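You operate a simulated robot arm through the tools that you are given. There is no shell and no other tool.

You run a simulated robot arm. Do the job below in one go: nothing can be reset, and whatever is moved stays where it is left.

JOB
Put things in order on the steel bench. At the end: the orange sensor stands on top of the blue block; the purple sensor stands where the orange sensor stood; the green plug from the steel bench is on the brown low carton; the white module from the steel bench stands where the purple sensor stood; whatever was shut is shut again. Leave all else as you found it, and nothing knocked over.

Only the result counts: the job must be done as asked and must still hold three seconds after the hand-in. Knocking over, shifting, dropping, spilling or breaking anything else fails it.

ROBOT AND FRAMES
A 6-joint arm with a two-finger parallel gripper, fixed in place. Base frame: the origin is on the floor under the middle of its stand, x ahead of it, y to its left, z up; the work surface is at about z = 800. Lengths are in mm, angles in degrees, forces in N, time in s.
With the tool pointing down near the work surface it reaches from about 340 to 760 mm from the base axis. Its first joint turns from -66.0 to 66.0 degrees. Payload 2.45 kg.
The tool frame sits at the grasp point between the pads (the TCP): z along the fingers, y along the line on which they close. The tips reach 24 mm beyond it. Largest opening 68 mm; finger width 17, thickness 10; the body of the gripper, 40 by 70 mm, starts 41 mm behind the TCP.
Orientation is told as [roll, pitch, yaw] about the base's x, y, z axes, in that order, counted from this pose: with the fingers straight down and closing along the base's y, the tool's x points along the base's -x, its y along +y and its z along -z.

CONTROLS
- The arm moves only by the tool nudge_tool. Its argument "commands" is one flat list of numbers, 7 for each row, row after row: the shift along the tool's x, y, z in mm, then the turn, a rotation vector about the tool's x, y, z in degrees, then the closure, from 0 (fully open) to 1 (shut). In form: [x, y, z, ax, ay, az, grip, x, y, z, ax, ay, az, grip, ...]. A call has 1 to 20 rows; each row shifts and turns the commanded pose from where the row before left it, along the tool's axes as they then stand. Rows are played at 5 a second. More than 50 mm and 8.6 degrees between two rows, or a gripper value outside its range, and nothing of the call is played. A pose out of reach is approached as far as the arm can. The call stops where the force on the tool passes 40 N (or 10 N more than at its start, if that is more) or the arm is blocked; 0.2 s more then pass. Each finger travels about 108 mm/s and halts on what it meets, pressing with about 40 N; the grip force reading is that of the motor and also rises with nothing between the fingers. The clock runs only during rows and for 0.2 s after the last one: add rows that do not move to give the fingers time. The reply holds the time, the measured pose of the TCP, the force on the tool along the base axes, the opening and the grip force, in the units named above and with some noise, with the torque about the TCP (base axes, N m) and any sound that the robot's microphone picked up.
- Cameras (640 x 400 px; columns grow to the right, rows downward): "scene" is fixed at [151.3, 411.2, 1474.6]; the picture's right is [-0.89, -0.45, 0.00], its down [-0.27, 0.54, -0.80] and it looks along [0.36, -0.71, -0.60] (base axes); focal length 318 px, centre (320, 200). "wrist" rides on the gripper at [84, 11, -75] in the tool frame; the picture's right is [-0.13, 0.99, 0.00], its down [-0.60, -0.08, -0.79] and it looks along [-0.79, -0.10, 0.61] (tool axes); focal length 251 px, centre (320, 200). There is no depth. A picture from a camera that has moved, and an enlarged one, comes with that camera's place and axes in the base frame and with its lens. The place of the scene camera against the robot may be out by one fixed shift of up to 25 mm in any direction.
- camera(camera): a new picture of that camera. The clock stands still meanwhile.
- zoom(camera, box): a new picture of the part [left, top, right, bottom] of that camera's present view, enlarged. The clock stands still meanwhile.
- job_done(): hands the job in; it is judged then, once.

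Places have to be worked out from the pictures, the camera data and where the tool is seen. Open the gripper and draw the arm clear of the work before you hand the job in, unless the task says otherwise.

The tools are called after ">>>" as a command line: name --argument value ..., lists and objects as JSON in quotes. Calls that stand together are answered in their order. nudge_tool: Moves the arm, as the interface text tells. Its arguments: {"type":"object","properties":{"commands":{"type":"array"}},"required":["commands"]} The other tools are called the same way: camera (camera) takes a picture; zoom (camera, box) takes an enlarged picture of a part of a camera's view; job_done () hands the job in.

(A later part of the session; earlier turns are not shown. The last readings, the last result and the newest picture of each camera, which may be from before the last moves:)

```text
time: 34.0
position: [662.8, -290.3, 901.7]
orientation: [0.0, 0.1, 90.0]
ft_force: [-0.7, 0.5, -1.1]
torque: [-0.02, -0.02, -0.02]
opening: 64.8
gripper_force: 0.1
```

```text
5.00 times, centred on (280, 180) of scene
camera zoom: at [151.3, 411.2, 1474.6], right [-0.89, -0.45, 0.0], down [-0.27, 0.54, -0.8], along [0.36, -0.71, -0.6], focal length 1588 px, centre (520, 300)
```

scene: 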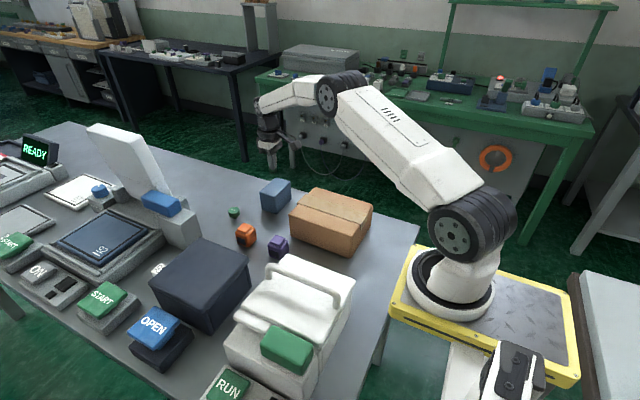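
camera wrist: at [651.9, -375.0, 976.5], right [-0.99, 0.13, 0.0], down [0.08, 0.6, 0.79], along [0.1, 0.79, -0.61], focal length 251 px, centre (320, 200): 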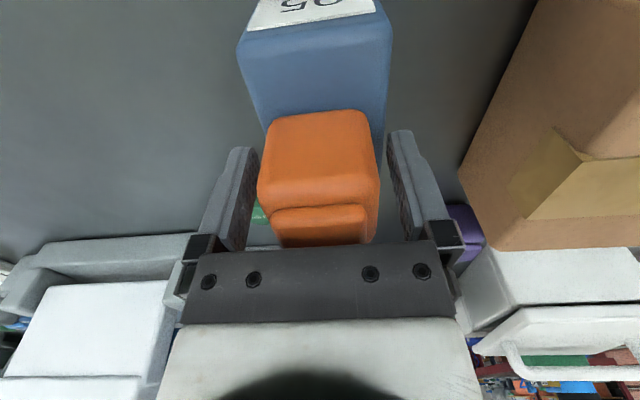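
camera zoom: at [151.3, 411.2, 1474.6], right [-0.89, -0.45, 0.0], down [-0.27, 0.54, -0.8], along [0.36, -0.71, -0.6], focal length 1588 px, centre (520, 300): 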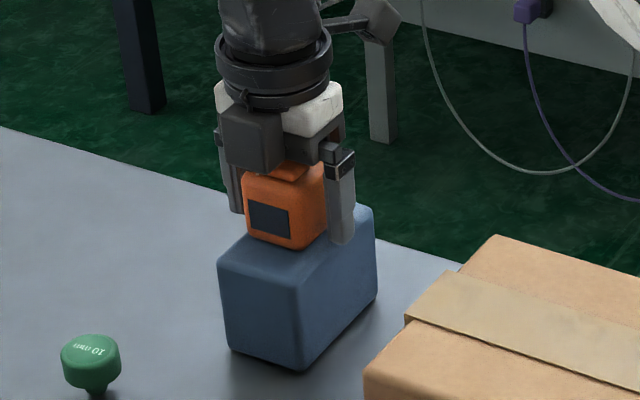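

The sensor stands freely on the block. I raise the tool straight up.

>>> nudge_tool --commands '[0, 0, -15, 0, 0, 0, 0.05, 0, 0, -30, 0, 0, 0, 0.05, 0, 0, -40, 0, 0, 0, 0.05, 0, 0, -40, 0, 0, 0, 0, 0, 0, 0, 0, 0, 0, 0]'

>>> zoom --camera "scene" --box '[220, 160, 320, 260]'

>>> camera --camera "wrist"

```text
time: 35.2
position: [663.1, -291.2, 1027.1]
orientation: [0.1, 0.0, 90.1]
ft_force: [0.1, 0.2, 0.6]
torque: [-0.02, -0.01, -0.03]
opening: 68.1
gripper_force: 0.1
```

```text
4.00 times, centred on (270, 210) of scene
camera zoom: at [151.3, 411.2, 1474.6], right [-0.89, -0.45, 0.0], down [-0.27, 0.54, -0.8], along [0.36, -0.71, -0.6], focal length 1271 px, centre (520, 160)
```

zoom: 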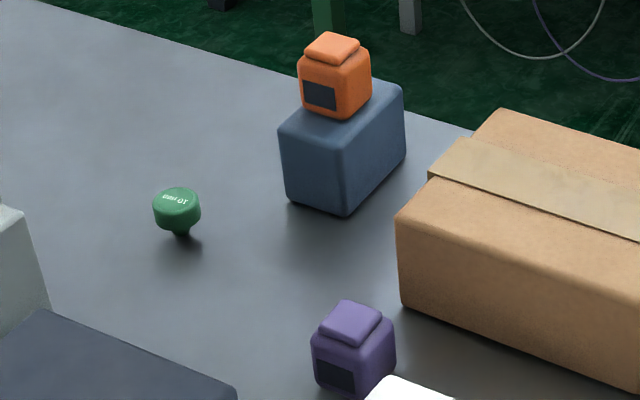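

```text
taken
camera wrist: at [651.7, -374.8, 1100.8], right [-0.99, 0.13, 0.0], down [0.08, 0.6, 0.79], along [0.1, 0.79, -0.61], focal length 251 px, centre (320, 200)
```

wrist: 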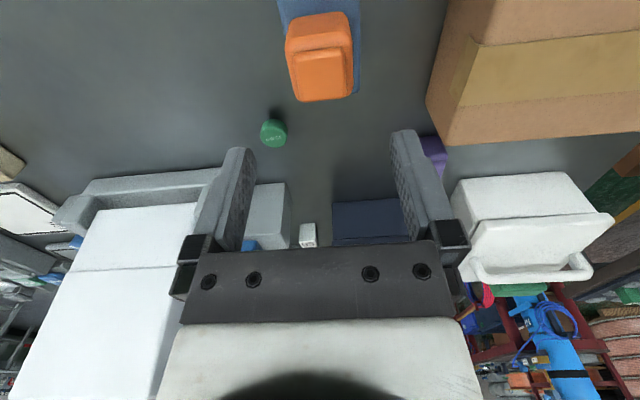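

The orange sensor stands on the block, well inside its top. Next is the purple sensor: I move back above it and turn the tool to yaw 0 to measure it from the robot side.

>>> nudge_tool --commands '[-31.7, 27.2, 0, 0, 0, 0, 0, -31.7, 27.2, 0, 0, 0, 0, 0, -31.7, 27.2, 0, 0, 0, 0, 0, -31.7, 27.2, 0, 0, 0, 0, 0, -31.7, 27.2, 0, 0, 0, 0, 0, -31.7, 27.2, 0, 0, 0, 0, 0, 0, 0, 0, 0, 0, 8.2, 0, 0, 0, 0, 0, 0, 8.2, 0, 0, 0, 0, 0, 0, 8.2, 0, 0, 0, 0, 0, 0, 8.2, 0, 0, 0, 0, 0, 0, 8.2, 0, 0, 0, 0, 0, 0, 8.2, 0, 0, 0, 0, 0, 0, 8.2, 0, 0, 0, 0, 0, 0, 8.2, 0, 0, 0, 0, 0, 0, 8.2, 0, 0, 0, 0, 0, 0, 8.2, 0, 0, 0, 0, 0, 0, 8.0, 0, 0, 0, 0, 0, 0, 0, 0]'

>>> camera --camera "wrist"

>>> zoom --camera "wrist" --box '[200, 0, 440, 190]'

```text
time: 39.0
position: [500.0, -99.0, 1026.7]
orientation: [0.0, 0.0, -0.1]
ft_force: [0.4, 0.1, -0.1]
torque: [0.01, -0.02, 0.0]
opening: 67.8
gripper_force: 0.0
```

```text
taken
camera wrist: at [415.7, -89.1, 1101.4], right [0.13, 0.99, 0.0], down [0.6, -0.08, 0.79], along [0.79, -0.1, -0.61], focal length 251 px, centre (320, 200)
```

wrist: 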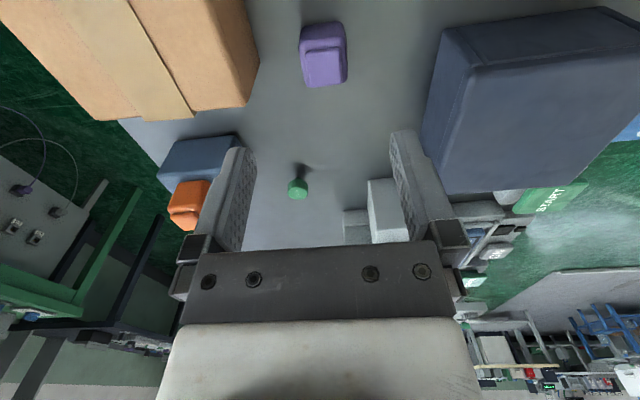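

```text
2.11 times, centred on (320, 95) of wrist
camera zoom: at [415.7, -89.1, 1101.4], right [0.13, 0.99, 0.0], down [0.6, -0.08, 0.79], along [0.79, -0.1, -0.61], focal length 529 px, centre (320, 421)
```

zoom: 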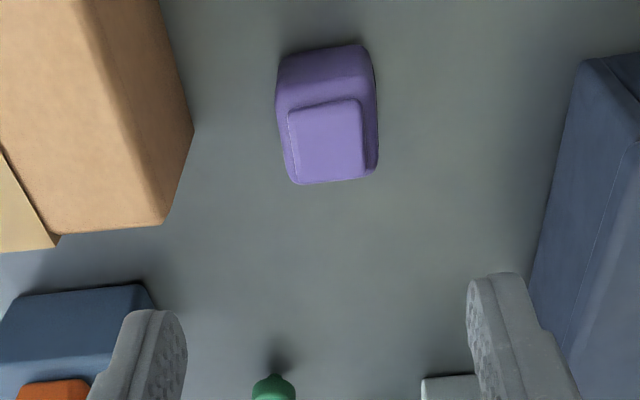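

Purple sensor centre ≈ (532, -100), same size as the orange one. The carton (top ≈ 890) is too near on the -y side for the camera, so I use yaw -90 (camera on the +y side), with the grip shifted 5 mm to -y and a slightly higher grip to stay clear of the dark box.

>>> nudge_tool --commands '[0, 0, 0, 0, 0, 8.2, 0, 0, 0, 0, 0, 0, 8.2, 0, 0, 0, 0, 0, 0, 8.2, 0, 0, 0, 0, 0, 0, 8.2, 0, 0, 0, 0, 0, 0, 8.2, 0, 0, 0, 0, 0, 0, 8.2, 0, 0, 0, 0, 0, 0, 8.2, 0, 0, 0, 0, 0, 0, 8.2, 0, 0, 0, 0, 0, 0, 8.2, 0, 0, 0, 0, 0, 0, 8.2, 0, 0, 0, 0, 0, 0, 8.0, 0, -5.5, 32, 0, 0, 0, 0, 0, 0, 0, 45, 0, 0, 0, 0, 0, 0, 45, 0, 0, 0, 0, 0, 0, 0, 0, 0, 0, 0]'

>>> camera --camera "wrist"

>>> zoom --camera "scene" --box '[180, 130, 380, 290]'

```text
time: 42.2
position: [531.5, -104.4, 934.1]
orientation: [0.0, 0.1, -90.0]
ft_force: [0.3, 0.5, 0.8]
torque: [-0.03, 0.02, -0.01]
opening: 68.0
gripper_force: 0.0
```

```text
taken
camera wrist: at [542.9, -21.2, 1009.3], right [0.99, -0.13, 0.0], down [-0.08, -0.6, 0.79], along [-0.1, -0.79, -0.61], focal length 251 px, centre (320, 200)
```

wrist: 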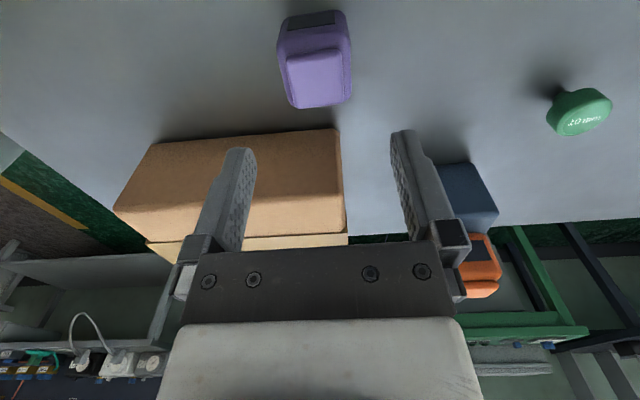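

```text
2.50 times, centred on (280, 210) of scene
camera zoom: at [151.3, 411.2, 1474.6], right [-0.89, -0.45, 0.0], down [-0.27, 0.54, -0.8], along [0.36, -0.71, -0.6], focal length 794 px, centre (420, 175)
```

zoom: 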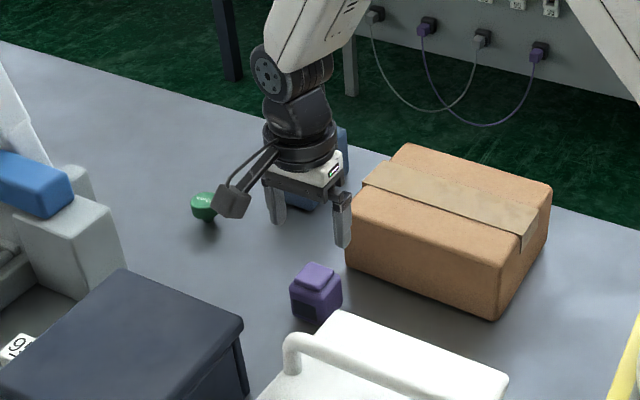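

Purple centre confirmed at (532, -100). I descend to z≈864 first and look whether the camera housing clears the dark box.

>>> nudge_tool --commands '[0, 0, 35, 0, 0, 0, 0, 0, 0, 33, 0, 0, 0, 0, 0, 0, 0, 0, 0, 0, 0]'

>>> zoom --camera "scene" --box '[190, 160, 330, 280]'

>>> camera --camera "wrist"

```text
time: 43.0
position: [530.1, -103.7, 868.5]
orientation: [0.0, 0.0, -90.0]
ft_force: [0.2, -0.1, -0.5]
torque: [-0.01, -0.04, 0.03]
opening: 68.2
gripper_force: 0.0
```

```text
3.33 times, centred on (260, 220) of scene
camera zoom: at [151.3, 411.2, 1474.6], right [-0.89, -0.45, 0.0], down [-0.27, 0.54, -0.8], along [0.36, -0.71, -0.6], focal length 1059 px, centre (520, 133)
```

zoom: 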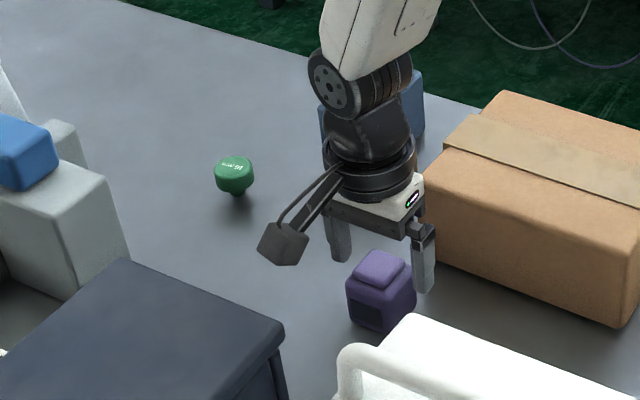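

```text
taken
camera wrist: at [541.0, -20.6, 942.6], right [0.99, -0.13, 0.0], down [-0.08, -0.6, 0.79], along [-0.1, -0.79, -0.61], focal length 251 px, centre (320, 200)
```

wrist: 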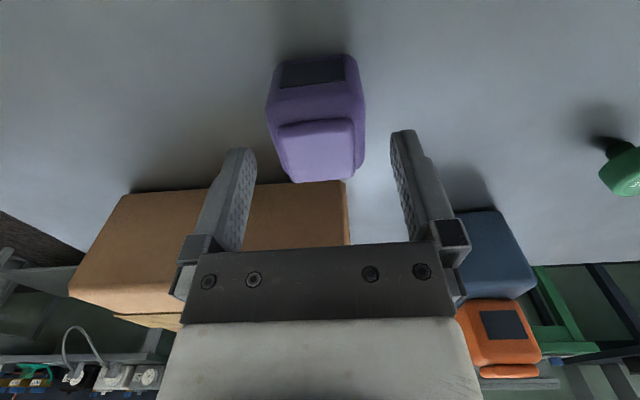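

The housing stays clear of the dark box. I descend the last 33 mm and close on the plain faces.

>>> nudge_tool --commands '[0, 0, 17, 0, 0, 0, 0, 0, 0, 16, 0, 0, 0, 0, 0, 0, 0, 0, 0, 0, 0]'

>>> camera --camera "wrist"

>>> zoom --camera "scene" --box '[190, 160, 330, 280]'

```text
time: 43.8
position: [531.2, -106.0, 834.0]
orientation: [0.0, 0.1, -90.1]
ft_force: [-0.3, -0.1, -0.5]
torque: [0.01, -0.02, -0.02]
opening: 68.2
gripper_force: 0.0
```

```text
taken
camera wrist: at [541.8, -21.5, 908.5], right [0.99, -0.13, 0.0], down [-0.08, -0.6, 0.79], along [-0.1, -0.79, -0.61], focal length 251 px, centre (320, 200)
```

wrist: 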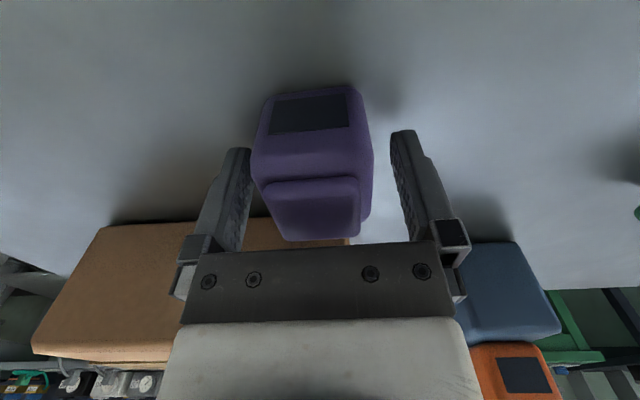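

```text
3.33 times, centred on (260, 220) of scene
camera zoom: at [151.3, 411.2, 1474.6], right [-0.89, -0.45, 0.0], down [-0.27, 0.54, -0.8], along [0.36, -0.71, -0.6], focal length 1059 px, centre (520, 133)
```

zoom: 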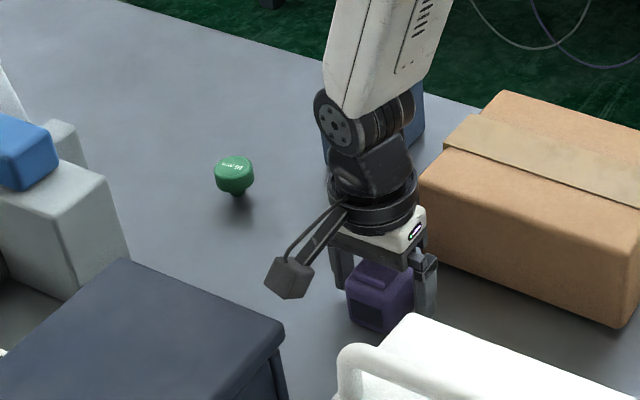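

Everything is clear. I close the fingers, then lift by 12 mm slowly to test the grip.

>>> nudge_tool --commands '[0, -0.5, 0, 0, 0, 0, 0, 0, 0, 0, 0, 0, 0, 1, 0, 0, 0, 0, 0, 0, 1, 0, 0, 0, 0, 0, 0, 1, 0, 0, 0, 0, 0, 0, 1, 0, 0, 0, 0, 0, 0, 1]'

>>> nudge_tool --commands '[0, 0, -3, 0, 0, 0, 1, 0, 0, -3, 0, 0, 0, 1, 0, 0, -3, 0, 0, 0, 1, 0, 0, -3, 0, 0, 0, 1, 0, 0, 0, 0, 0, 0, 1]'

>>> camera --camera "wrist"

```text
time: 45.2
position: [530.9, -105.7, 835.7]
orientation: [-0.1, 0.0, -89.9]
ft_force: [0.7, -0.9, 0.1]
torque: [-0.03, -0.01, 0.0]
opening: 45.5
gripper_force: 40.0
```

```text
time: 46.4
position: [531.5, -106.1, 847.2]
orientation: [0.0, -0.1, -90.0]
ft_force: [0.3, 0.1, -1.1]
torque: [0.02, 0.01, 0.01]
opening: 45.6
gripper_force: 40.2
```

```text
taken
camera wrist: at [542.3, -22.0, 921.9], right [0.99, -0.13, 0.0], down [-0.08, -0.6, 0.79], along [-0.1, -0.79, -0.61], focal length 251 px, centre (320, 200)
```

wrist: 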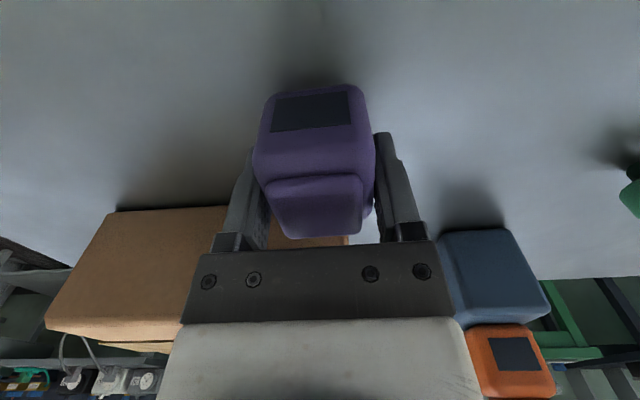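

Purple is held. I lift another 30 mm and carry it along x to the orange sensor's old spot (TCP x≈641.5).

>>> nudge_tool --commands '[0, 0, -10, 0, 0, 0, 1, 0, 0, -20, 0, 0, 0, 1, 0, 10, 0, 0, 0, 0, 1, 0, 20, 0, 0, 0, 0, 1, 0, 20, 0, 0, 0, 0, 1, 0, 20, 0, 0, 0, 0, 1, 0, 20, 0, 0, 0, 0, 1, 0, 15, 0, 0, 0, 0, 1, 0, 5, 0, 0, 0, 0, 1, 0, 0, 0, 0, 0, 0, 1, 0, 0, 0, 0, 0, 0, 1]'

>>> camera --camera "wrist"

>>> zoom --camera "scene" --box '[190, 160, 330, 280]'

```text
time: 48.8
position: [641.0, -104.9, 878.6]
orientation: [0.0, 0.1, -90.0]
ft_force: [0.4, 0.5, -1.2]
torque: [0.05, -0.01, 0.0]
opening: 45.5
gripper_force: 40.2
```

```text
taken
camera wrist: at [652.0, -21.5, 952.1], right [0.99, -0.13, 0.0], down [-0.08, -0.6, 0.79], along [-0.1, -0.79, -0.61], focal length 251 px, centre (320, 200)
```

wrist: 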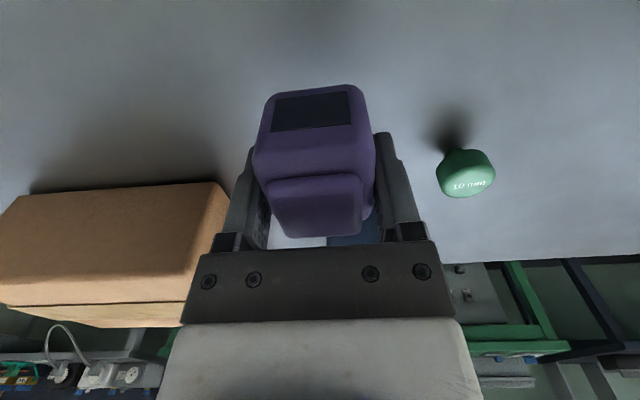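

```text
3.33 times, centred on (260, 220) of scene
camera zoom: at [151.3, 411.2, 1474.6], right [-0.89, -0.45, 0.0], down [-0.27, 0.54, -0.8], along [0.36, -0.71, -0.6], focal length 1059 px, centre (520, 133)
```

zoom: 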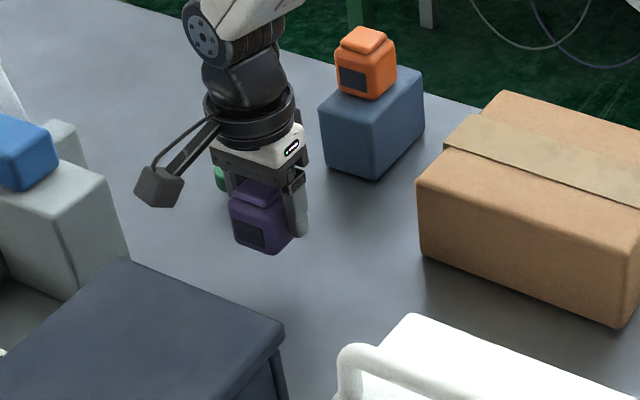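

I lower to about 2 mm above the grasp height and then creep.

>>> nudge_tool --commands '[0, 0, 15, 0, 0, 0, 1, 0, 0, 15, 0, 0, 0, 1, 0, 0, 9, 0, 0, 0, 1, 0, 0, 0, 0, 0, 0, 1]'

>>> nudge_tool --commands '[0, 0, 1, 0, 0, 0, 1, 0, 0, 0, 0, 0, 0, 1, 0, 0, 0, 0, 0, 0, 1]'

```text
time: 49.8
position: [642.7, -105.5, 839.3]
orientation: [0.0, 0.1, -90.1]
ft_force: [-0.2, -0.4, -0.9]
torque: [-0.02, 0.0, -0.02]
opening: 45.6
gripper_force: 39.8
```

```text
time: 50.6
position: [640.1, -105.2, 835.9]
orientation: [-0.1, 0.0, -90.0]
ft_force: [0.5, -0.5, -1.4]
torque: [-0.03, 0.02, -0.04]
opening: 45.5
gripper_force: 40.0
```

No contact yet; 2 mm remain by my count. I go down 1 mm at a time.

>>> nudge_tool --commands '[0, 0, 1, 0, 0, 0, 1, 0, 0, 0, 0, 0, 0, 1, 0, 0, 0, 0, 0, 0, 1]'

>>> nudge_tool --commands '[0, 0, 0.7, 0, 0, 0, 1, 0, 0, 0, 0, 0, 0, 1, 0, 0, 0, 0, 0, 0, 1]'

```text
time: 51.4
position: [641.4, -105.1, 837.2]
orientation: [0.1, 0.0, -90.0]
ft_force: [-0.5, -0.2, -1.4]
torque: [-0.01, 0.0, 0.0]
opening: 45.4
gripper_force: 40.2
```

```text
time: 52.2
position: [641.4, -104.8, 837.5]
orientation: [0.0, 0.1, -90.0]
ft_force: [-0.5, -1.2, -0.7]
torque: [-0.02, -0.04, -0.03]
opening: 45.7
gripper_force: 40.3
```

Still no clear contact; I continue in small steps.

>>> nudge_tool --commands '[0, 0, 0.8, 0, 0, 0, 1, 0, 0, 0, 0, 0, 0, 1, 0, 0, 0, 0, 0, 0, 1]'

```text
time: 53.0
position: [640.6, -105.4, 834.5]
orientation: [0.0, 0.0, -90.0]
ft_force: [0.7, 0.2, -0.6]
torque: [0.04, -0.03, -0.03]
opening: 45.9
gripper_force: 40.3
```

>>> nudge_tool --commands '[0, 0, 0.8, 0, 0, 0, 1, 0, 0, 0, 0, 0, 0, 1, 0, 0, 0, 0, 0, 0, 1]'

>>> zoom --camera "scene" --box '[220, 200, 290, 260]'

```text
time: 53.8
position: [641.7, -104.7, 834.9]
orientation: [0.0, 0.0, -90.0]
ft_force: [-2.5, -0.9, 6.4]
torque: [0.04, 0.15, 0.06]
opening: 45.4
gripper_force: 40.2
```

```text
6.67 times, centred on (255, 230) of scene
camera zoom: at [151.1, 411.2, 1474.6], right [-0.89, -0.45, 0.0], down [-0.27, 0.54, -0.8], along [0.36, -0.71, -0.6], focal length 2118 px, centre (753, 0)
```

zoom: 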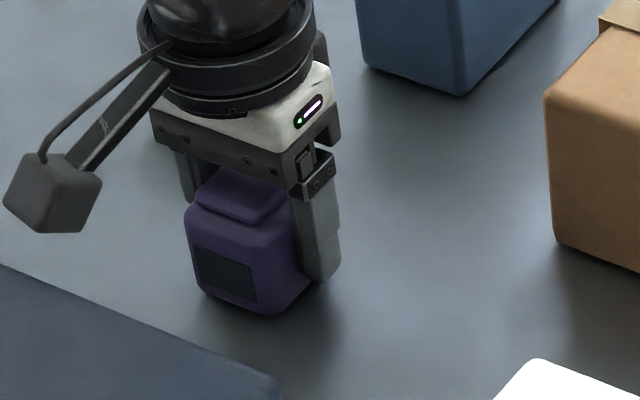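

Light contact (6 N), and the purple's front corner sits exactly where the orange one's was in the picture. I open slowly and then rise.

>>> nudge_tool --commands '[0, 0, -0.3, 0, 0, 0, 0.2, 0, 0, 0, 0, 0, 0, 0.1, 0, 0, 0, 0, 0, 0, 0.05, 0, 0, 0, 0, 0, 0, 0.05, 0, 0, 0, 0, 0, 0, 0.05]'

>>> nudge_tool --commands '[0, 0, -15, 0, 0, 0, 0.05, 0, 0, -30, 0, 0, 0, 0.05, 0, 0, -40, 0, 0, 0, 0.05, 0, 0, -45, 0, 0, 0, 0, 0, 0, -45, 0, 0, 0, 0, 0, 0, 0, 0, 0, 0, 0]'

>>> zoom --camera "scene" --box '[220, 200, 310, 260]'

>>> camera --camera "wrist"

```text
time: 55.0
position: [641.3, -105.8, 835.1]
orientation: [0.0, 0.0, -89.9]
ft_force: [0.0, -0.2, -0.7]
torque: [0.02, 0.0, 0.01]
opening: 64.7
gripper_force: 0.0
```

```text
time: 56.4
position: [638.4, -106.4, 1008.7]
orientation: [0.0, 0.0, -90.0]
ft_force: [-0.7, 0.0, -0.5]
torque: [-0.02, 0.03, 0.01]
opening: 67.9
gripper_force: 0.1
```

```text
6.67 times, centred on (265, 230) of scene
camera zoom: at [151.3, 411.2, 1474.6], right [-0.89, -0.45, 0.0], down [-0.27, 0.54, -0.8], along [0.36, -0.71, -0.6], focal length 2118 px, centre (687, 0)
```

zoom: 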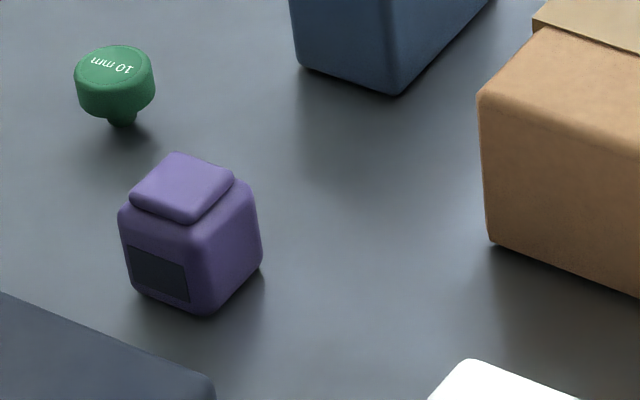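

```text
taken
camera wrist: at [650.2, -22.2, 1082.4], right [0.99, -0.13, 0.0], down [-0.08, -0.6, 0.79], along [-0.1, -0.79, -0.61], focal length 251 px, centre (320, 200)
```

wrist: 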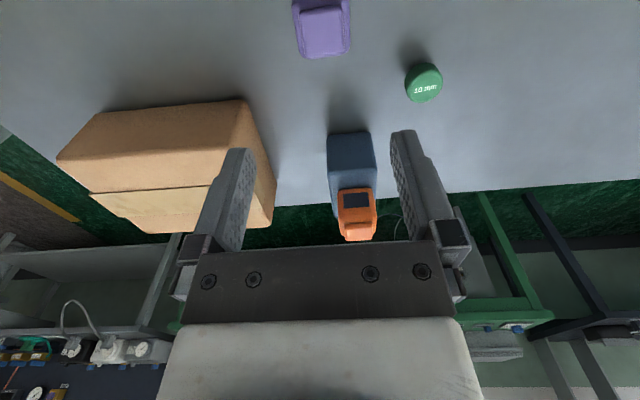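

Purple stands within ~2 mm of the orange's old place. Now the white module: I move over to about (742, 106) at the present height, keeping yaw -90, and look.

>>> nudge_tool --commands '[35.3, 17, 0, 0, 0, 0, 0, 35.3, 17, 0, 0, 0, 0, 0, 35.3, 17, 0, 0, 0, 0, 0, 35.3, 17, 0, 0, 0, 0, 0, 35.3, 17, 0, 0, 0, 0, 0, 35.3, 17, 0, 0, 0, 0, 0, 0, 0, 0, 0, 0, 0, 0]'

>>> camera --camera "wrist"

>>> zoom --camera "wrist" --box '[200, 0, 440, 190]'

>>> camera --camera "scene"

```text
time: 58.0
position: [741.4, 108.6, 1010.5]
orientation: [0.0, 0.0, -90.0]
ft_force: [-0.3, 0.6, 0.1]
torque: [-0.02, 0.0, 0.02]
opening: 67.9
gripper_force: 0.1
```

```text
taken
camera wrist: at [753.8, 191.5, 1085.1], right [0.99, -0.13, 0.0], down [-0.08, -0.6, 0.79], along [-0.1, -0.79, -0.61], focal length 251 px, centre (320, 200)
```

wrist: 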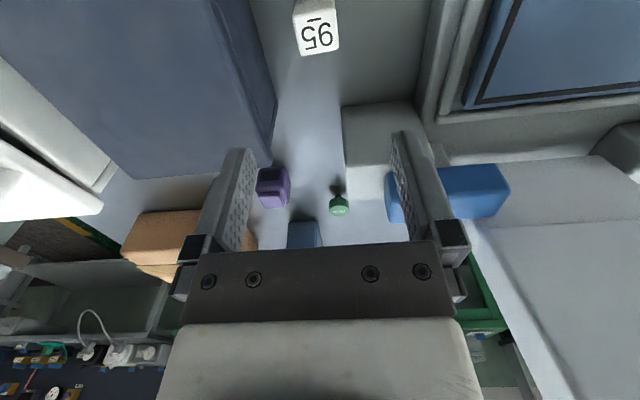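

```text
2.11 times, centred on (320, 95) of wrist
camera zoom: at [753.8, 191.5, 1085.1], right [0.99, -0.13, 0.0], down [-0.08, -0.6, 0.79], along [-0.1, -0.79, -0.61], focal length 529 px, centre (320, 421)
```

zoom: 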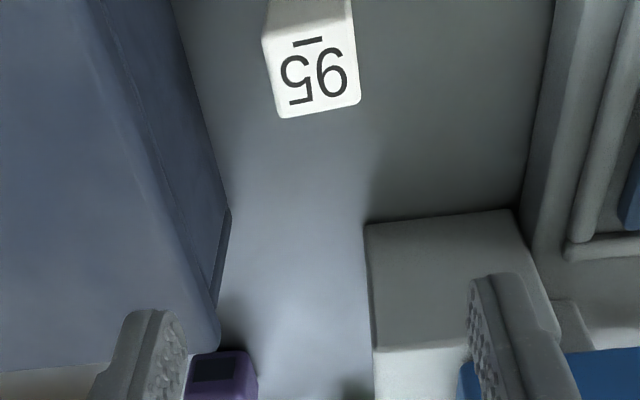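

```text
taken
```

scene: 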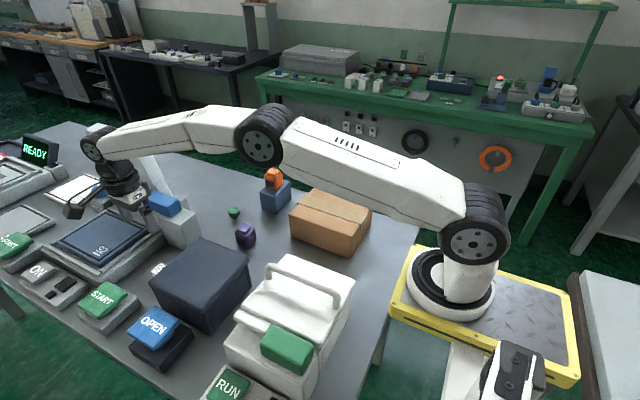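

The module's top is centred at about (741, 106.5), z≈835, ~36 mm wide. I part-close the fingers to about 54 mm to keep clear of the dark box and descend to z≈880.

>>> nudge_tool --commands '[0, 0, 0, 0, 0, 0, 0.2, 0, 0, 45, 0, 0, 0, 0.2, 0, 0, 45, 0, 0, 0, 0.2, 0, 0, 40, 0, 0, 0, 0.2, 0, 0, 0, 0, 0, 0, 0.2]'

>>> camera --camera "wrist"

>>> zoom --camera "scene" --box '[50, 150, 260, 320]'

```text
time: 59.2
position: [742.7, 105.0, 877.7]
orientation: [-0.1, 0.0, -90.0]
ft_force: [-0.2, -0.1, -0.3]
torque: [0.0, 0.02, -0.03]
opening: 54.3
gripper_force: 0.1
```

```text
taken
camera wrist: at [754.0, 189.6, 952.4], right [0.99, -0.13, 0.0], down [-0.08, -0.6, 0.79], along [-0.1, -0.79, -0.61], focal length 251 px, centre (320, 200)
```

wrist: 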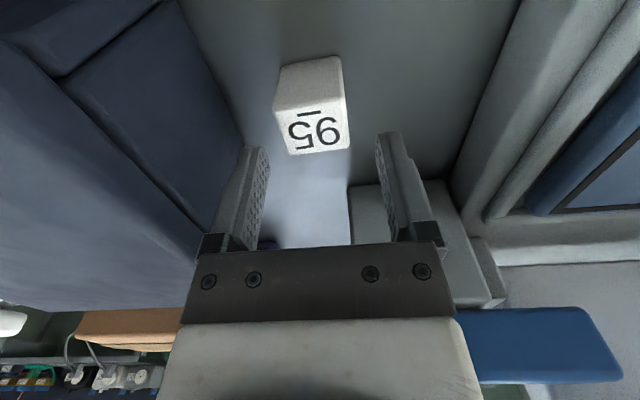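

```text
2.35 times, centred on (155, 235) of scene
camera zoom: at [151.3, 411.2, 1474.6], right [-0.89, -0.45, 0.0], down [-0.27, 0.54, -0.8], along [0.36, -0.71, -0.6], focal length 748 px, centre (708, 118)
```

zoom: 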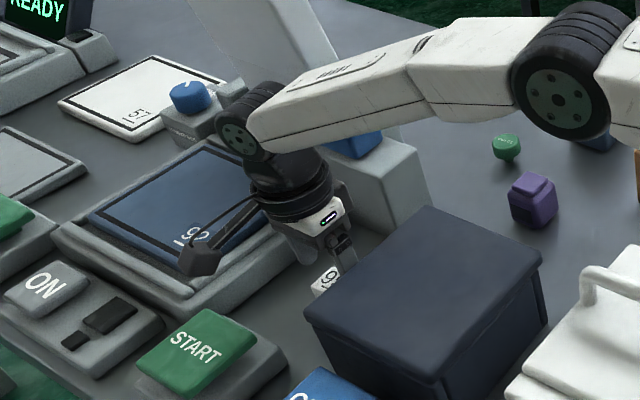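

The module is slightly to -x of the tool centre. I shift 2 mm and descend to z≈828, checking the view before closing.

>>> nudge_tool --commands '[-1, -2, 20, 0, 0, 0, 0.2, 0, 0, 20, 0, 0, 0, 0.2, 0, 0, 10, 0, 0, 0, 0.2, 0, 0, 0, 0, 0, 0, 0.2]'

>>> camera --camera "wrist"

>>> zoom --camera "scene" --box '[50, 150, 260, 320]'

```text
time: 60.2
position: [741.6, 104.3, 828.5]
orientation: [0.0, 0.0, -90.0]
ft_force: [-0.4, 0.2, 0.2]
torque: [-0.02, 0.04, 0.0]
opening: 54.4
gripper_force: 0.0
```

```text
taken
camera wrist: at [752.0, 188.3, 903.6], right [0.99, -0.13, 0.0], down [-0.08, -0.6, 0.79], along [-0.1, -0.79, -0.61], focal length 251 px, centre (320, 200)
```

wrist: 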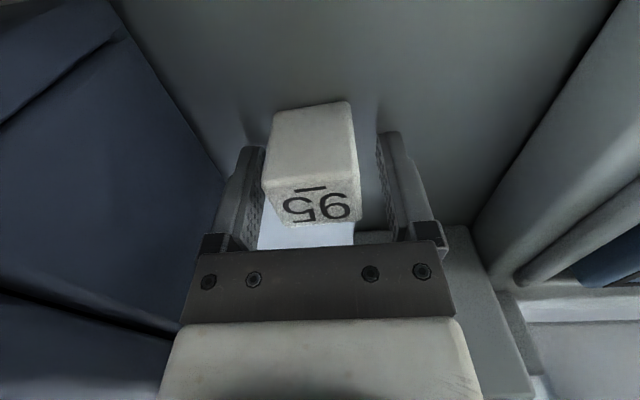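

```text
2.35 times, centred on (155, 235) of scene
camera zoom: at [151.3, 411.2, 1474.6], right [-0.89, -0.45, 0.0], down [-0.27, 0.54, -0.8], along [0.36, -0.71, -0.6], focal length 748 px, centre (708, 118)
```

zoom: 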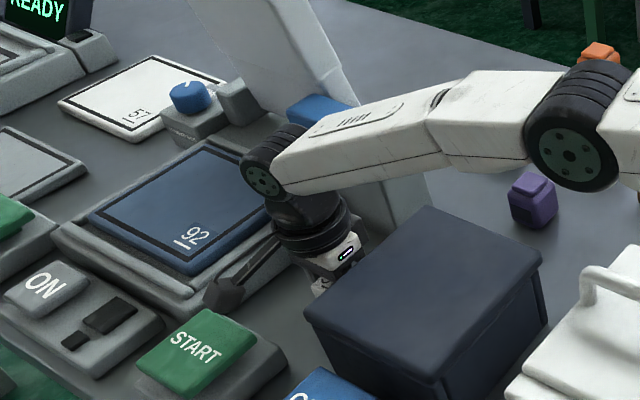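

The module is between the fingers, about 2–3 mm off to -x. I shift 2 mm, close, and test-lift slowly.

>>> nudge_tool --commands '[0, -2, 0, 0, 0, 0, 0.2, 0, 0, 0, 0, 0, 0, 1, 0, 0, 0, 0, 0, 0, 1, 0, 0, 0, 0, 0, 0, 1, 0, 0, 0, 0, 0, 0, 1, 0, 0, 0, 0, 0, 0, 1]'

>>> nudge_tool --commands '[0, 0, -3, 0, 0, 0, 1, 0, 0, -3, 0, 0, 0, 1, 0, 0, -3, 0, 0, 0, 1, 0, 0, -3, 0, 0, 0, 1, 0, 0, 0, 0, 0, 0, 1]'

>>> camera --camera "wrist"

```text
time: 61.6
position: [739.1, 104.4, 828.4]
orientation: [0.0, 0.0, -90.0]
ft_force: [-0.6, 0.4, 0.0]
torque: [0.02, 0.01, 0.05]
opening: 35.7
gripper_force: 40.1
```

```text
time: 62.8
position: [737.2, 105.8, 842.2]
orientation: [0.1, 0.0, -90.0]
ft_force: [-0.3, -0.4, -0.4]
torque: [-0.01, 0.01, 0.01]
opening: 35.5
gripper_force: 39.8
```

```text
taken
camera wrist: at [749.7, 189.5, 916.2], right [0.99, -0.13, 0.0], down [-0.08, -0.6, 0.79], along [-0.1, -0.79, -0.61], focal length 251 px, centre (320, 200)
```

wrist: 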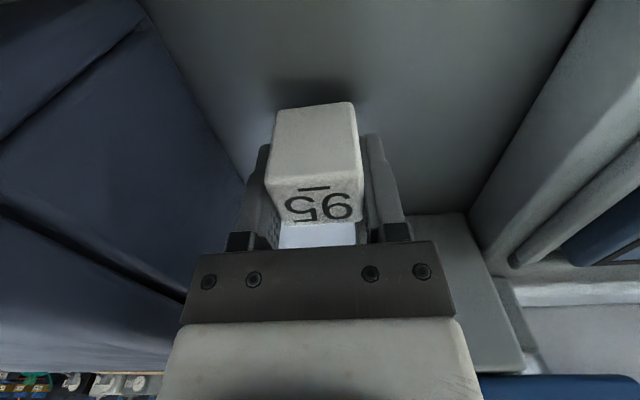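

The module is held securely. I lift it to z≈1000, clear of the dark box, then carry it to the purple sensor's old place.

>>> nudge_tool --commands '[0, 0, -10, 0, 0, 0, 1, 0, 0, -25, 0, 0, 0, 1, 0, 0, -35, 0, 0, 0, 1, 0, 0, -35, 0, 0, 0, 1, 0, 0, -35, 0, 0, 0, 1, 0, 0, -20, 0, 0, 0, 1, 0, 0, 0, 0, 0, 0, 1]'

>>> nudge_tool --commands '[-12, -12, 0, 0, 0, 0, 1, -24, -24.2, 0, 0, 0, 0, 1, -26, -26.2, 0, 0, 0, 0, 1, -26, -26.2, 0, 0, 0, 0, 1, -26, -26.2, 0, 0, 0, 0, 1, -26, -26.2, 0, 0, 0, 0, 1, -26, -26.2, 0, 0, 0, 0, 1, -26, -26.2, 0, 0, 0, 0, 1, -13, -13.9, 0, 0, 0, 0, 1, 0, 0, 0, 0, 0, 0, 1, 0, 0, 0, 0, 0, 0, 1]'

>>> camera --camera "wrist"

>>> zoom --camera "scene" --box '[190, 150, 350, 280]'

```text
time: 64.4
position: [739.6, 105.5, 1000.3]
orientation: [0.0, 0.0, -90.0]
ft_force: [-0.5, -0.9, -0.6]
torque: [0.01, 0.02, 0.0]
opening: 35.2
gripper_force: 40.3
```

```text
time: 66.8
position: [531.4, -101.6, 1001.8]
orientation: [0.0, -0.1, -89.9]
ft_force: [0.0, -0.4, -0.7]
torque: [0.02, 0.03, -0.01]
opening: 35.6
gripper_force: 40.2
```

```text
taken
camera wrist: at [543.0, -17.4, 1076.8], right [0.99, -0.13, 0.0], down [-0.08, -0.6, 0.79], along [-0.1, -0.79, -0.61], focal length 251 px, centre (320, 200)
```

wrist: 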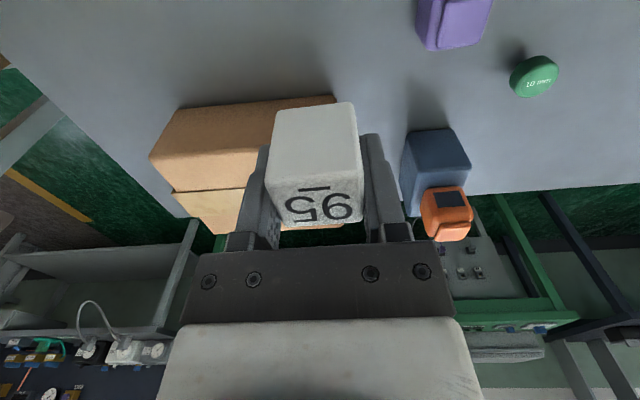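

```text
3.08 times, centred on (270, 215) of scene
camera zoom: at [151.3, 411.2, 1474.6], right [-0.89, -0.45, 0.0], down [-0.27, 0.54, -0.8], along [0.36, -0.71, -0.6], focal length 978 px, centre (474, 154)
```

zoom: 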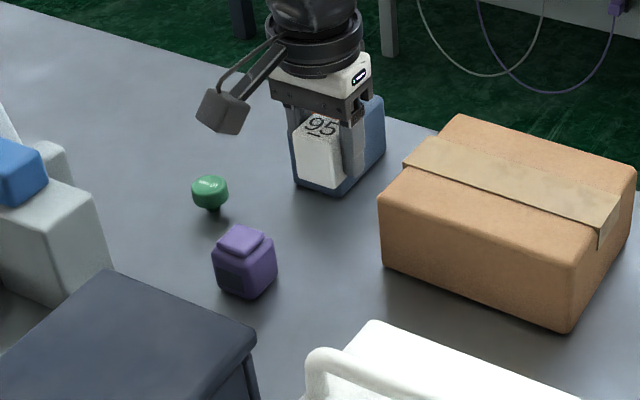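

All clear. I lower the module to about 4 mm above the bench.

>>> nudge_tool --commands '[0, 0, 20, 0, 0, 0, 1, 0, 0, 35, 0, 0, 0, 1, 0, 0, 35, 0, 0, 0, 1, 0, 0, 35, 0, 0, 0, 1, 0, 0, 25, 0, 0, 0, 1, 0, 0, 15, 0, 0, 0, 1, 0, 0, 4, 0, 0, 0, 1, 0, 0, 0, 0, 0, 0, 1]'

>>> zoom --camera "scene" --box '[220, 180, 320, 270]'

>>> camera --camera "wrist"

```text
time: 68.6
position: [530.3, -99.0, 832.1]
orientation: [0.0, 0.0, -90.0]
ft_force: [0.5, -1.0, -0.2]
torque: [0.03, -0.02, 0.04]
opening: 35.4
gripper_force: 39.7
```

```text
4.44 times, centred on (270, 225) of scene
camera zoom: at [151.3, 411.2, 1474.6], right [-0.89, -0.45, 0.0], down [-0.27, 0.54, -0.8], along [0.36, -0.71, -0.6], focal length 1412 px, centre (542, 89)
```

zoom: 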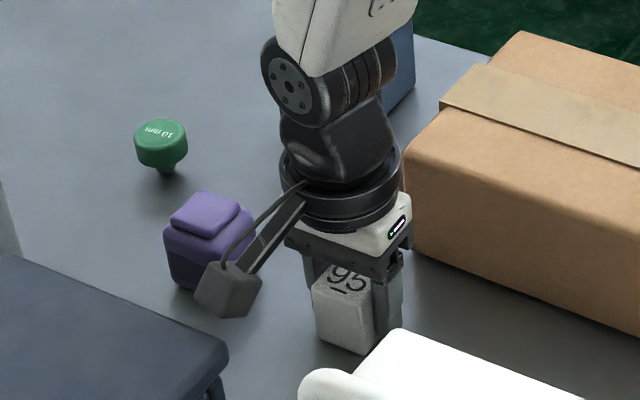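

```text
taken
camera wrist: at [542.0, -15.8, 907.3], right [0.99, -0.13, 0.0], down [-0.08, -0.6, 0.79], along [-0.1, -0.79, -0.61], focal length 251 px, centre (320, 200)
```

wrist: 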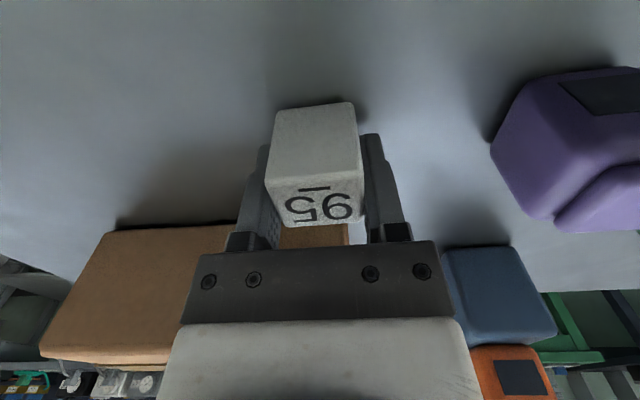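

Position looks right, clear on all sides. I creep down until contact.

>>> nudge_tool --commands '[0, 0, 1.5, 0, 0, 0, 1, 0, 0, 1, 0, 0, 0, 1, 0, 0, 0, 0, 0, 0, 1, 0, 0, 0, 0, 0, 0, 1]'

>>> nudge_tool --commands '[0, 0, 0.7, 0, 0, 0, 1, 0, 0, 0, 0, 0, 0, 1, 0, 0, 0, 0, 0, 0, 1]'

```text
time: 69.6
position: [530.8, -99.5, 829.8]
orientation: [0.0, 0.0, -90.0]
ft_force: [-0.8, 0.3, -1.0]
torque: [-0.03, 0.03, 0.01]
opening: 35.5
gripper_force: 39.3
```

```text
time: 70.4
position: [531.5, -99.4, 829.2]
orientation: [0.0, 0.0, -89.9]
ft_force: [0.3, -0.2, -1.4]
torque: [0.03, -0.01, 0.04]
opening: 35.6
gripper_force: 40.4
```

>>> nudge_tool --commands '[0, 0, 0.8, 0, 0, 0, 1, 0, 0, 0, 0, 0, 0, 1, 0, 0, 0, 0, 0, 0, 1]'

```text
time: 71.2
position: [531.0, -99.4, 829.2]
orientation: [0.0, 0.0, -89.9]
ft_force: [-1.8, -0.2, 3.1]
torque: [0.04, 0.06, 0.01]
opening: 35.5
gripper_force: 39.6
```

Light contact of about 3 N. I release slowly and rise.

>>> nudge_tool --commands '[0, 0, 0, 0, 0, 0, 0.4, 0, 0, 0, 0, 0, 0, 0.25, 0, 0, 0, 0, 0, 0, 0.15, 0, 0, 0, 0, 0, 0, 0.1, 0, 0, 0, 0, 0, 0, 0.1]'

>>> nudge_tool --commands '[0, 0, -15, 0, 0, 0, 0.1, 0, 0, -30, 0, 0, 0, 0.1, 0, 0, -40, 0, 0, 0, 0.1, 0, 0, -45, 0, 0, 0, 0, 0, 0, -45, 0, 0, 0, 0, 0, 0, 0, 0, 0, 0, 0]'

>>> zoom --camera "scene" --box '[220, 200, 310, 260]'

>>> camera --camera "wrist"

```text
time: 72.4
position: [531.9, -98.7, 829.4]
orientation: [-0.1, 0.0, -90.0]
ft_force: [-0.4, 0.1, -0.1]
torque: [-0.01, 0.0, 0.01]
opening: 61.1
gripper_force: 0.0
```

```text
time: 73.8
position: [532.2, -97.1, 1003.9]
orientation: [-0.1, 0.0, -90.0]
ft_force: [-0.4, 0.0, 0.5]
torque: [-0.01, 0.02, -0.01]
opening: 68.2
gripper_force: 0.1
```

```text
6.67 times, centred on (265, 230) of scene
camera zoom: at [151.3, 411.2, 1474.6], right [-0.89, -0.45, 0.0], down [-0.27, 0.54, -0.8], along [0.36, -0.71, -0.6], focal length 2118 px, centre (687, 0)
```

zoom: 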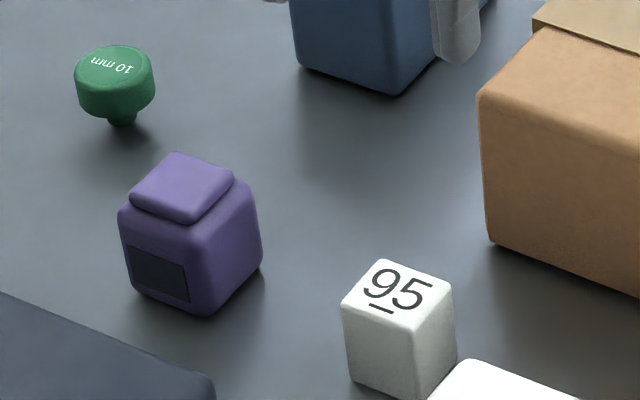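

```text
taken
camera wrist: at [543.3, -13.1, 1079.8], right [0.99, -0.13, 0.0], down [-0.08, -0.6, 0.79], along [-0.1, -0.79, -0.61], focal length 251 px, centre (320, 200)
```

wrist: 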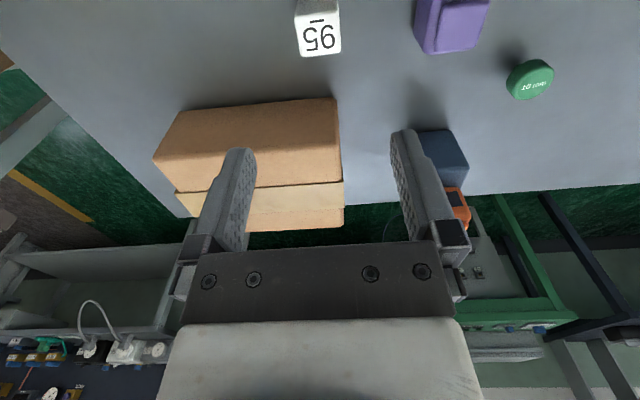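

The white module stands where the purple sensor stood. Now the green plug: I turn back to yaw 0 and move to a viewing pose in front of it.

>>> nudge_tool --commands '[0, 0, 0, 0, 0, -8.2, 0, 0, 0, 0, 0, 0, -8.2, 0, 0, 0, 0, 0, 0, -8.2, 0, 0, 0, 0, 0, 0, -8.2, 0, 0, 0, 0, 0, 0, -8.2, 0, 0, 0, 0, 0, 0, -8.2, 0, 0, 0, 0, 0, 0, -8.2, 0, 0, 0, 0, 0, 0, -8.2, 0, 0, 0, 0, 0, 0, -8.2, 0, 0, 0, 0, 0, 0, -8.2, 0, 0, 0, 0, 0, 0, -8.0, 0, -39.5, -15.5, 13.5, 0, 0, 0, 0, -39.5, -15.5, 13.5, 0, 0, 0, 0, -39.5, -15.5, 13.5, 0, 0, 0, 0, -39.5, -15.5, 13.5, 0, 0, 0, 0, 0, 0, 0, 0, 0, 0, 0]'

>>> camera --camera "wrist"

>>> zoom --camera "wrist" --box '[240, 60, 400, 180]'

>>> zoom --camera "scene" --box '[210, 190, 260, 230]'

```text
time: 77.2
position: [690.3, -162.0, 948.6]
orientation: [0.1, 0.1, -0.1]
ft_force: [0.2, 0.6, 0.2]
torque: [0.03, -0.01, 0.01]
opening: 67.8
gripper_force: 0.1
```

```text
taken
camera wrist: at [606.1, -151.5, 1023.3], right [0.13, 0.99, 0.0], down [0.6, -0.08, 0.79], along [0.79, -0.1, -0.61], focal length 251 px, centre (320, 200)
```

wrist: 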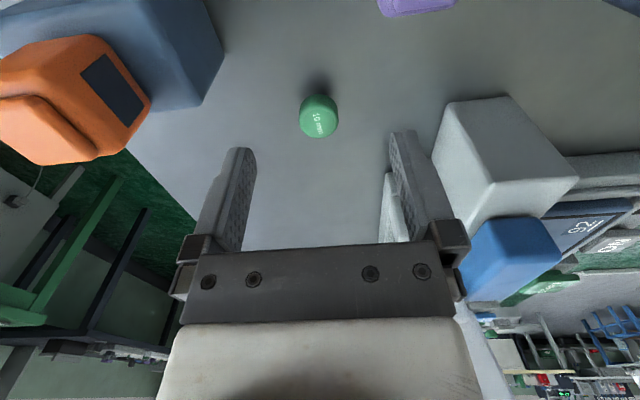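

```text
3.33 times, centred on (320, 120) of wrist
camera zoom: at [606.1, -151.5, 1023.3], right [0.13, 0.99, 0.0], down [0.6, -0.08, 0.79], along [0.79, -0.1, -0.61], focal length 838 px, centre (320, 467)
```

zoom: 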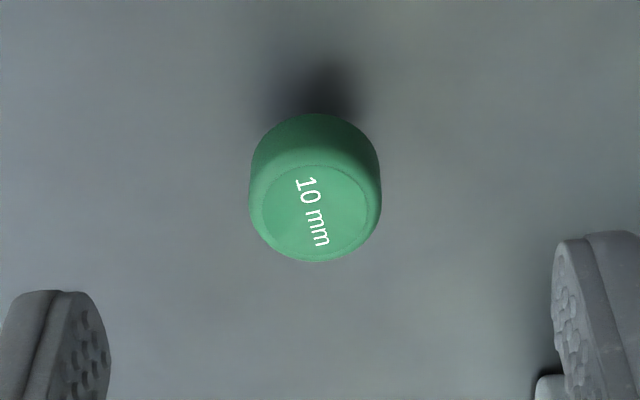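

```text
10.00 times, centred on (235, 210) of scene
camera zoom: at [151.3, 411.2, 1474.6], right [-0.89, -0.45, 0.0], down [-0.27, 0.54, -0.8], along [0.36, -0.71, -0.6], focal length 3177 px, centre (1170, 100)
```

zoom: 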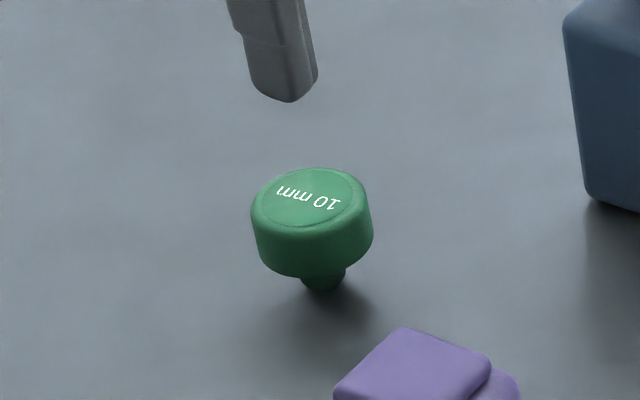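

The plug's cap (about 35 mm across, top z≈837) is centred near (738.5, -169). I move above it and descend to z≈872, tips still above the cap, to check alignment.

>>> nudge_tool --commands '[-24, -4, 0, 0, 0, 0, 0, -24, -4, 0, 0, 0, 0, 0, 0, 0, 40, 0, 0, 0, 0, 0, 0, 36, 0, 0, 0, 0, 0, 0, 0, 0, 0, 0, 0, 0, 0, 0, 0, 0, 0, 0]'

>>> camera --camera "wrist"

>>> zoom --camera "scene" --box '[200, 160, 290, 230]'

```text
time: 78.6
position: [737.1, -170.8, 871.3]
orientation: [0.1, 0.0, 0.0]
ft_force: [-0.1, 1.1, 0.7]
torque: [0.03, 0.02, -0.02]
opening: 68.1
gripper_force: 0.1
```

```text
taken
camera wrist: at [653.3, -159.1, 946.1], right [0.13, 0.99, 0.0], down [0.6, -0.08, 0.79], along [0.79, -0.1, -0.61], focal length 251 px, centre (320, 200)
```

wrist: 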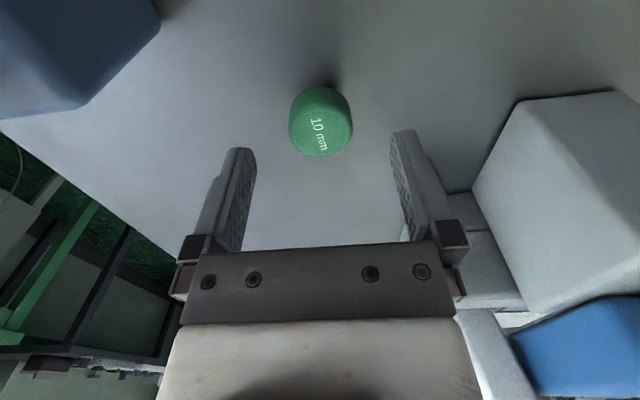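

```text
5.71 times, centred on (245, 195) of scene
camera zoom: at [151.3, 411.2, 1474.6], right [-0.89, -0.45, 0.0], down [-0.27, 0.54, -0.8], along [0.36, -0.71, -0.6], focal length 1815 px, centre (749, 229)
```

zoom: 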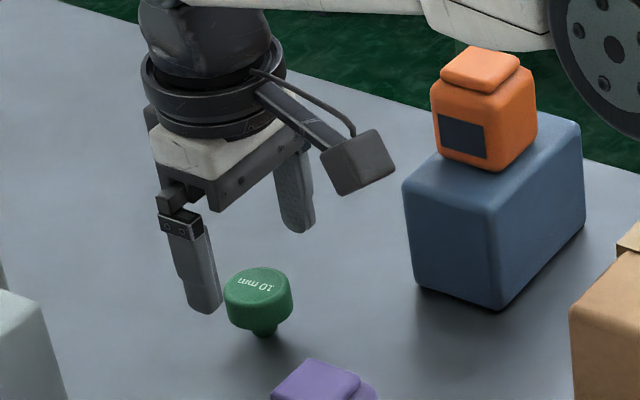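

Well aligned. I descend the remaining 42 mm to z≈829 and look again before closing.

>>> nudge_tool --commands '[0, 0, 20, 0, 0, 0, 0, 0, 0, 15, 0, 0, 0, 0, 0, 0, 7, 0, 0, 0, 0, 0, 0, 0, 0, 0, 0, 0, 0, 0, 0, 0, 0, 0, 0]'

>>> camera --camera "wrist"

>>> zoom --camera "scene" --box '[200, 160, 290, 230]'

```text
time: 79.8
position: [733.2, -169.5, 832.2]
orientation: [-0.1, 0.0, 0.0]
ft_force: [0.1, -0.6, -0.3]
torque: [0.01, 0.0, 0.04]
opening: 68.0
gripper_force: 0.0
out of reach, approached as far as the arm can: row 2
```

```text
taken
camera wrist: at [648.8, -158.2, 907.4], right [0.13, 0.99, 0.0], down [0.6, -0.08, 0.79], along [0.79, -0.1, -0.61], focal length 251 px, centre (320, 200)
```

wrist: 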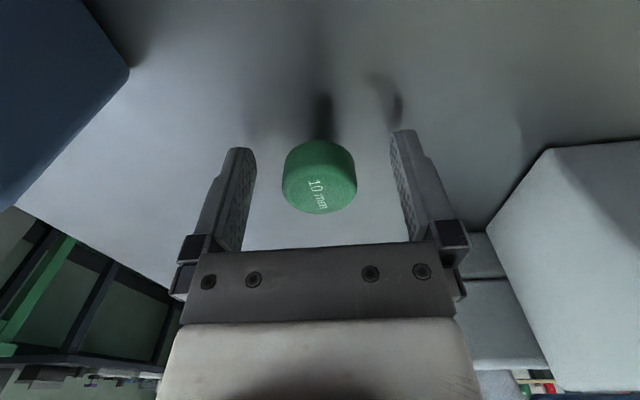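

```text
5.71 times, centred on (245, 195) of scene
camera zoom: at [151.3, 411.2, 1474.6], right [-0.89, -0.45, 0.0], down [-0.27, 0.54, -0.8], along [0.36, -0.71, -0.6], focal length 1815 px, centre (749, 229)
```

zoom: 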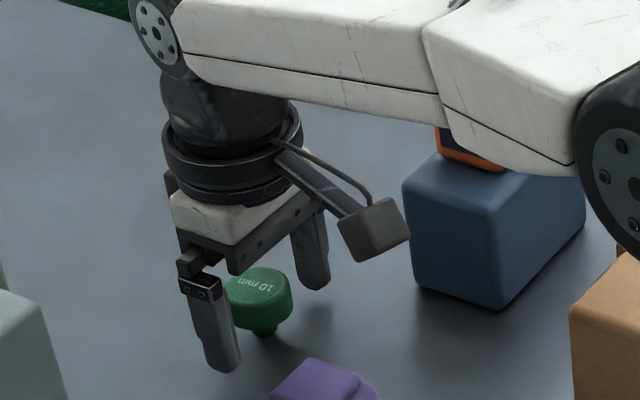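

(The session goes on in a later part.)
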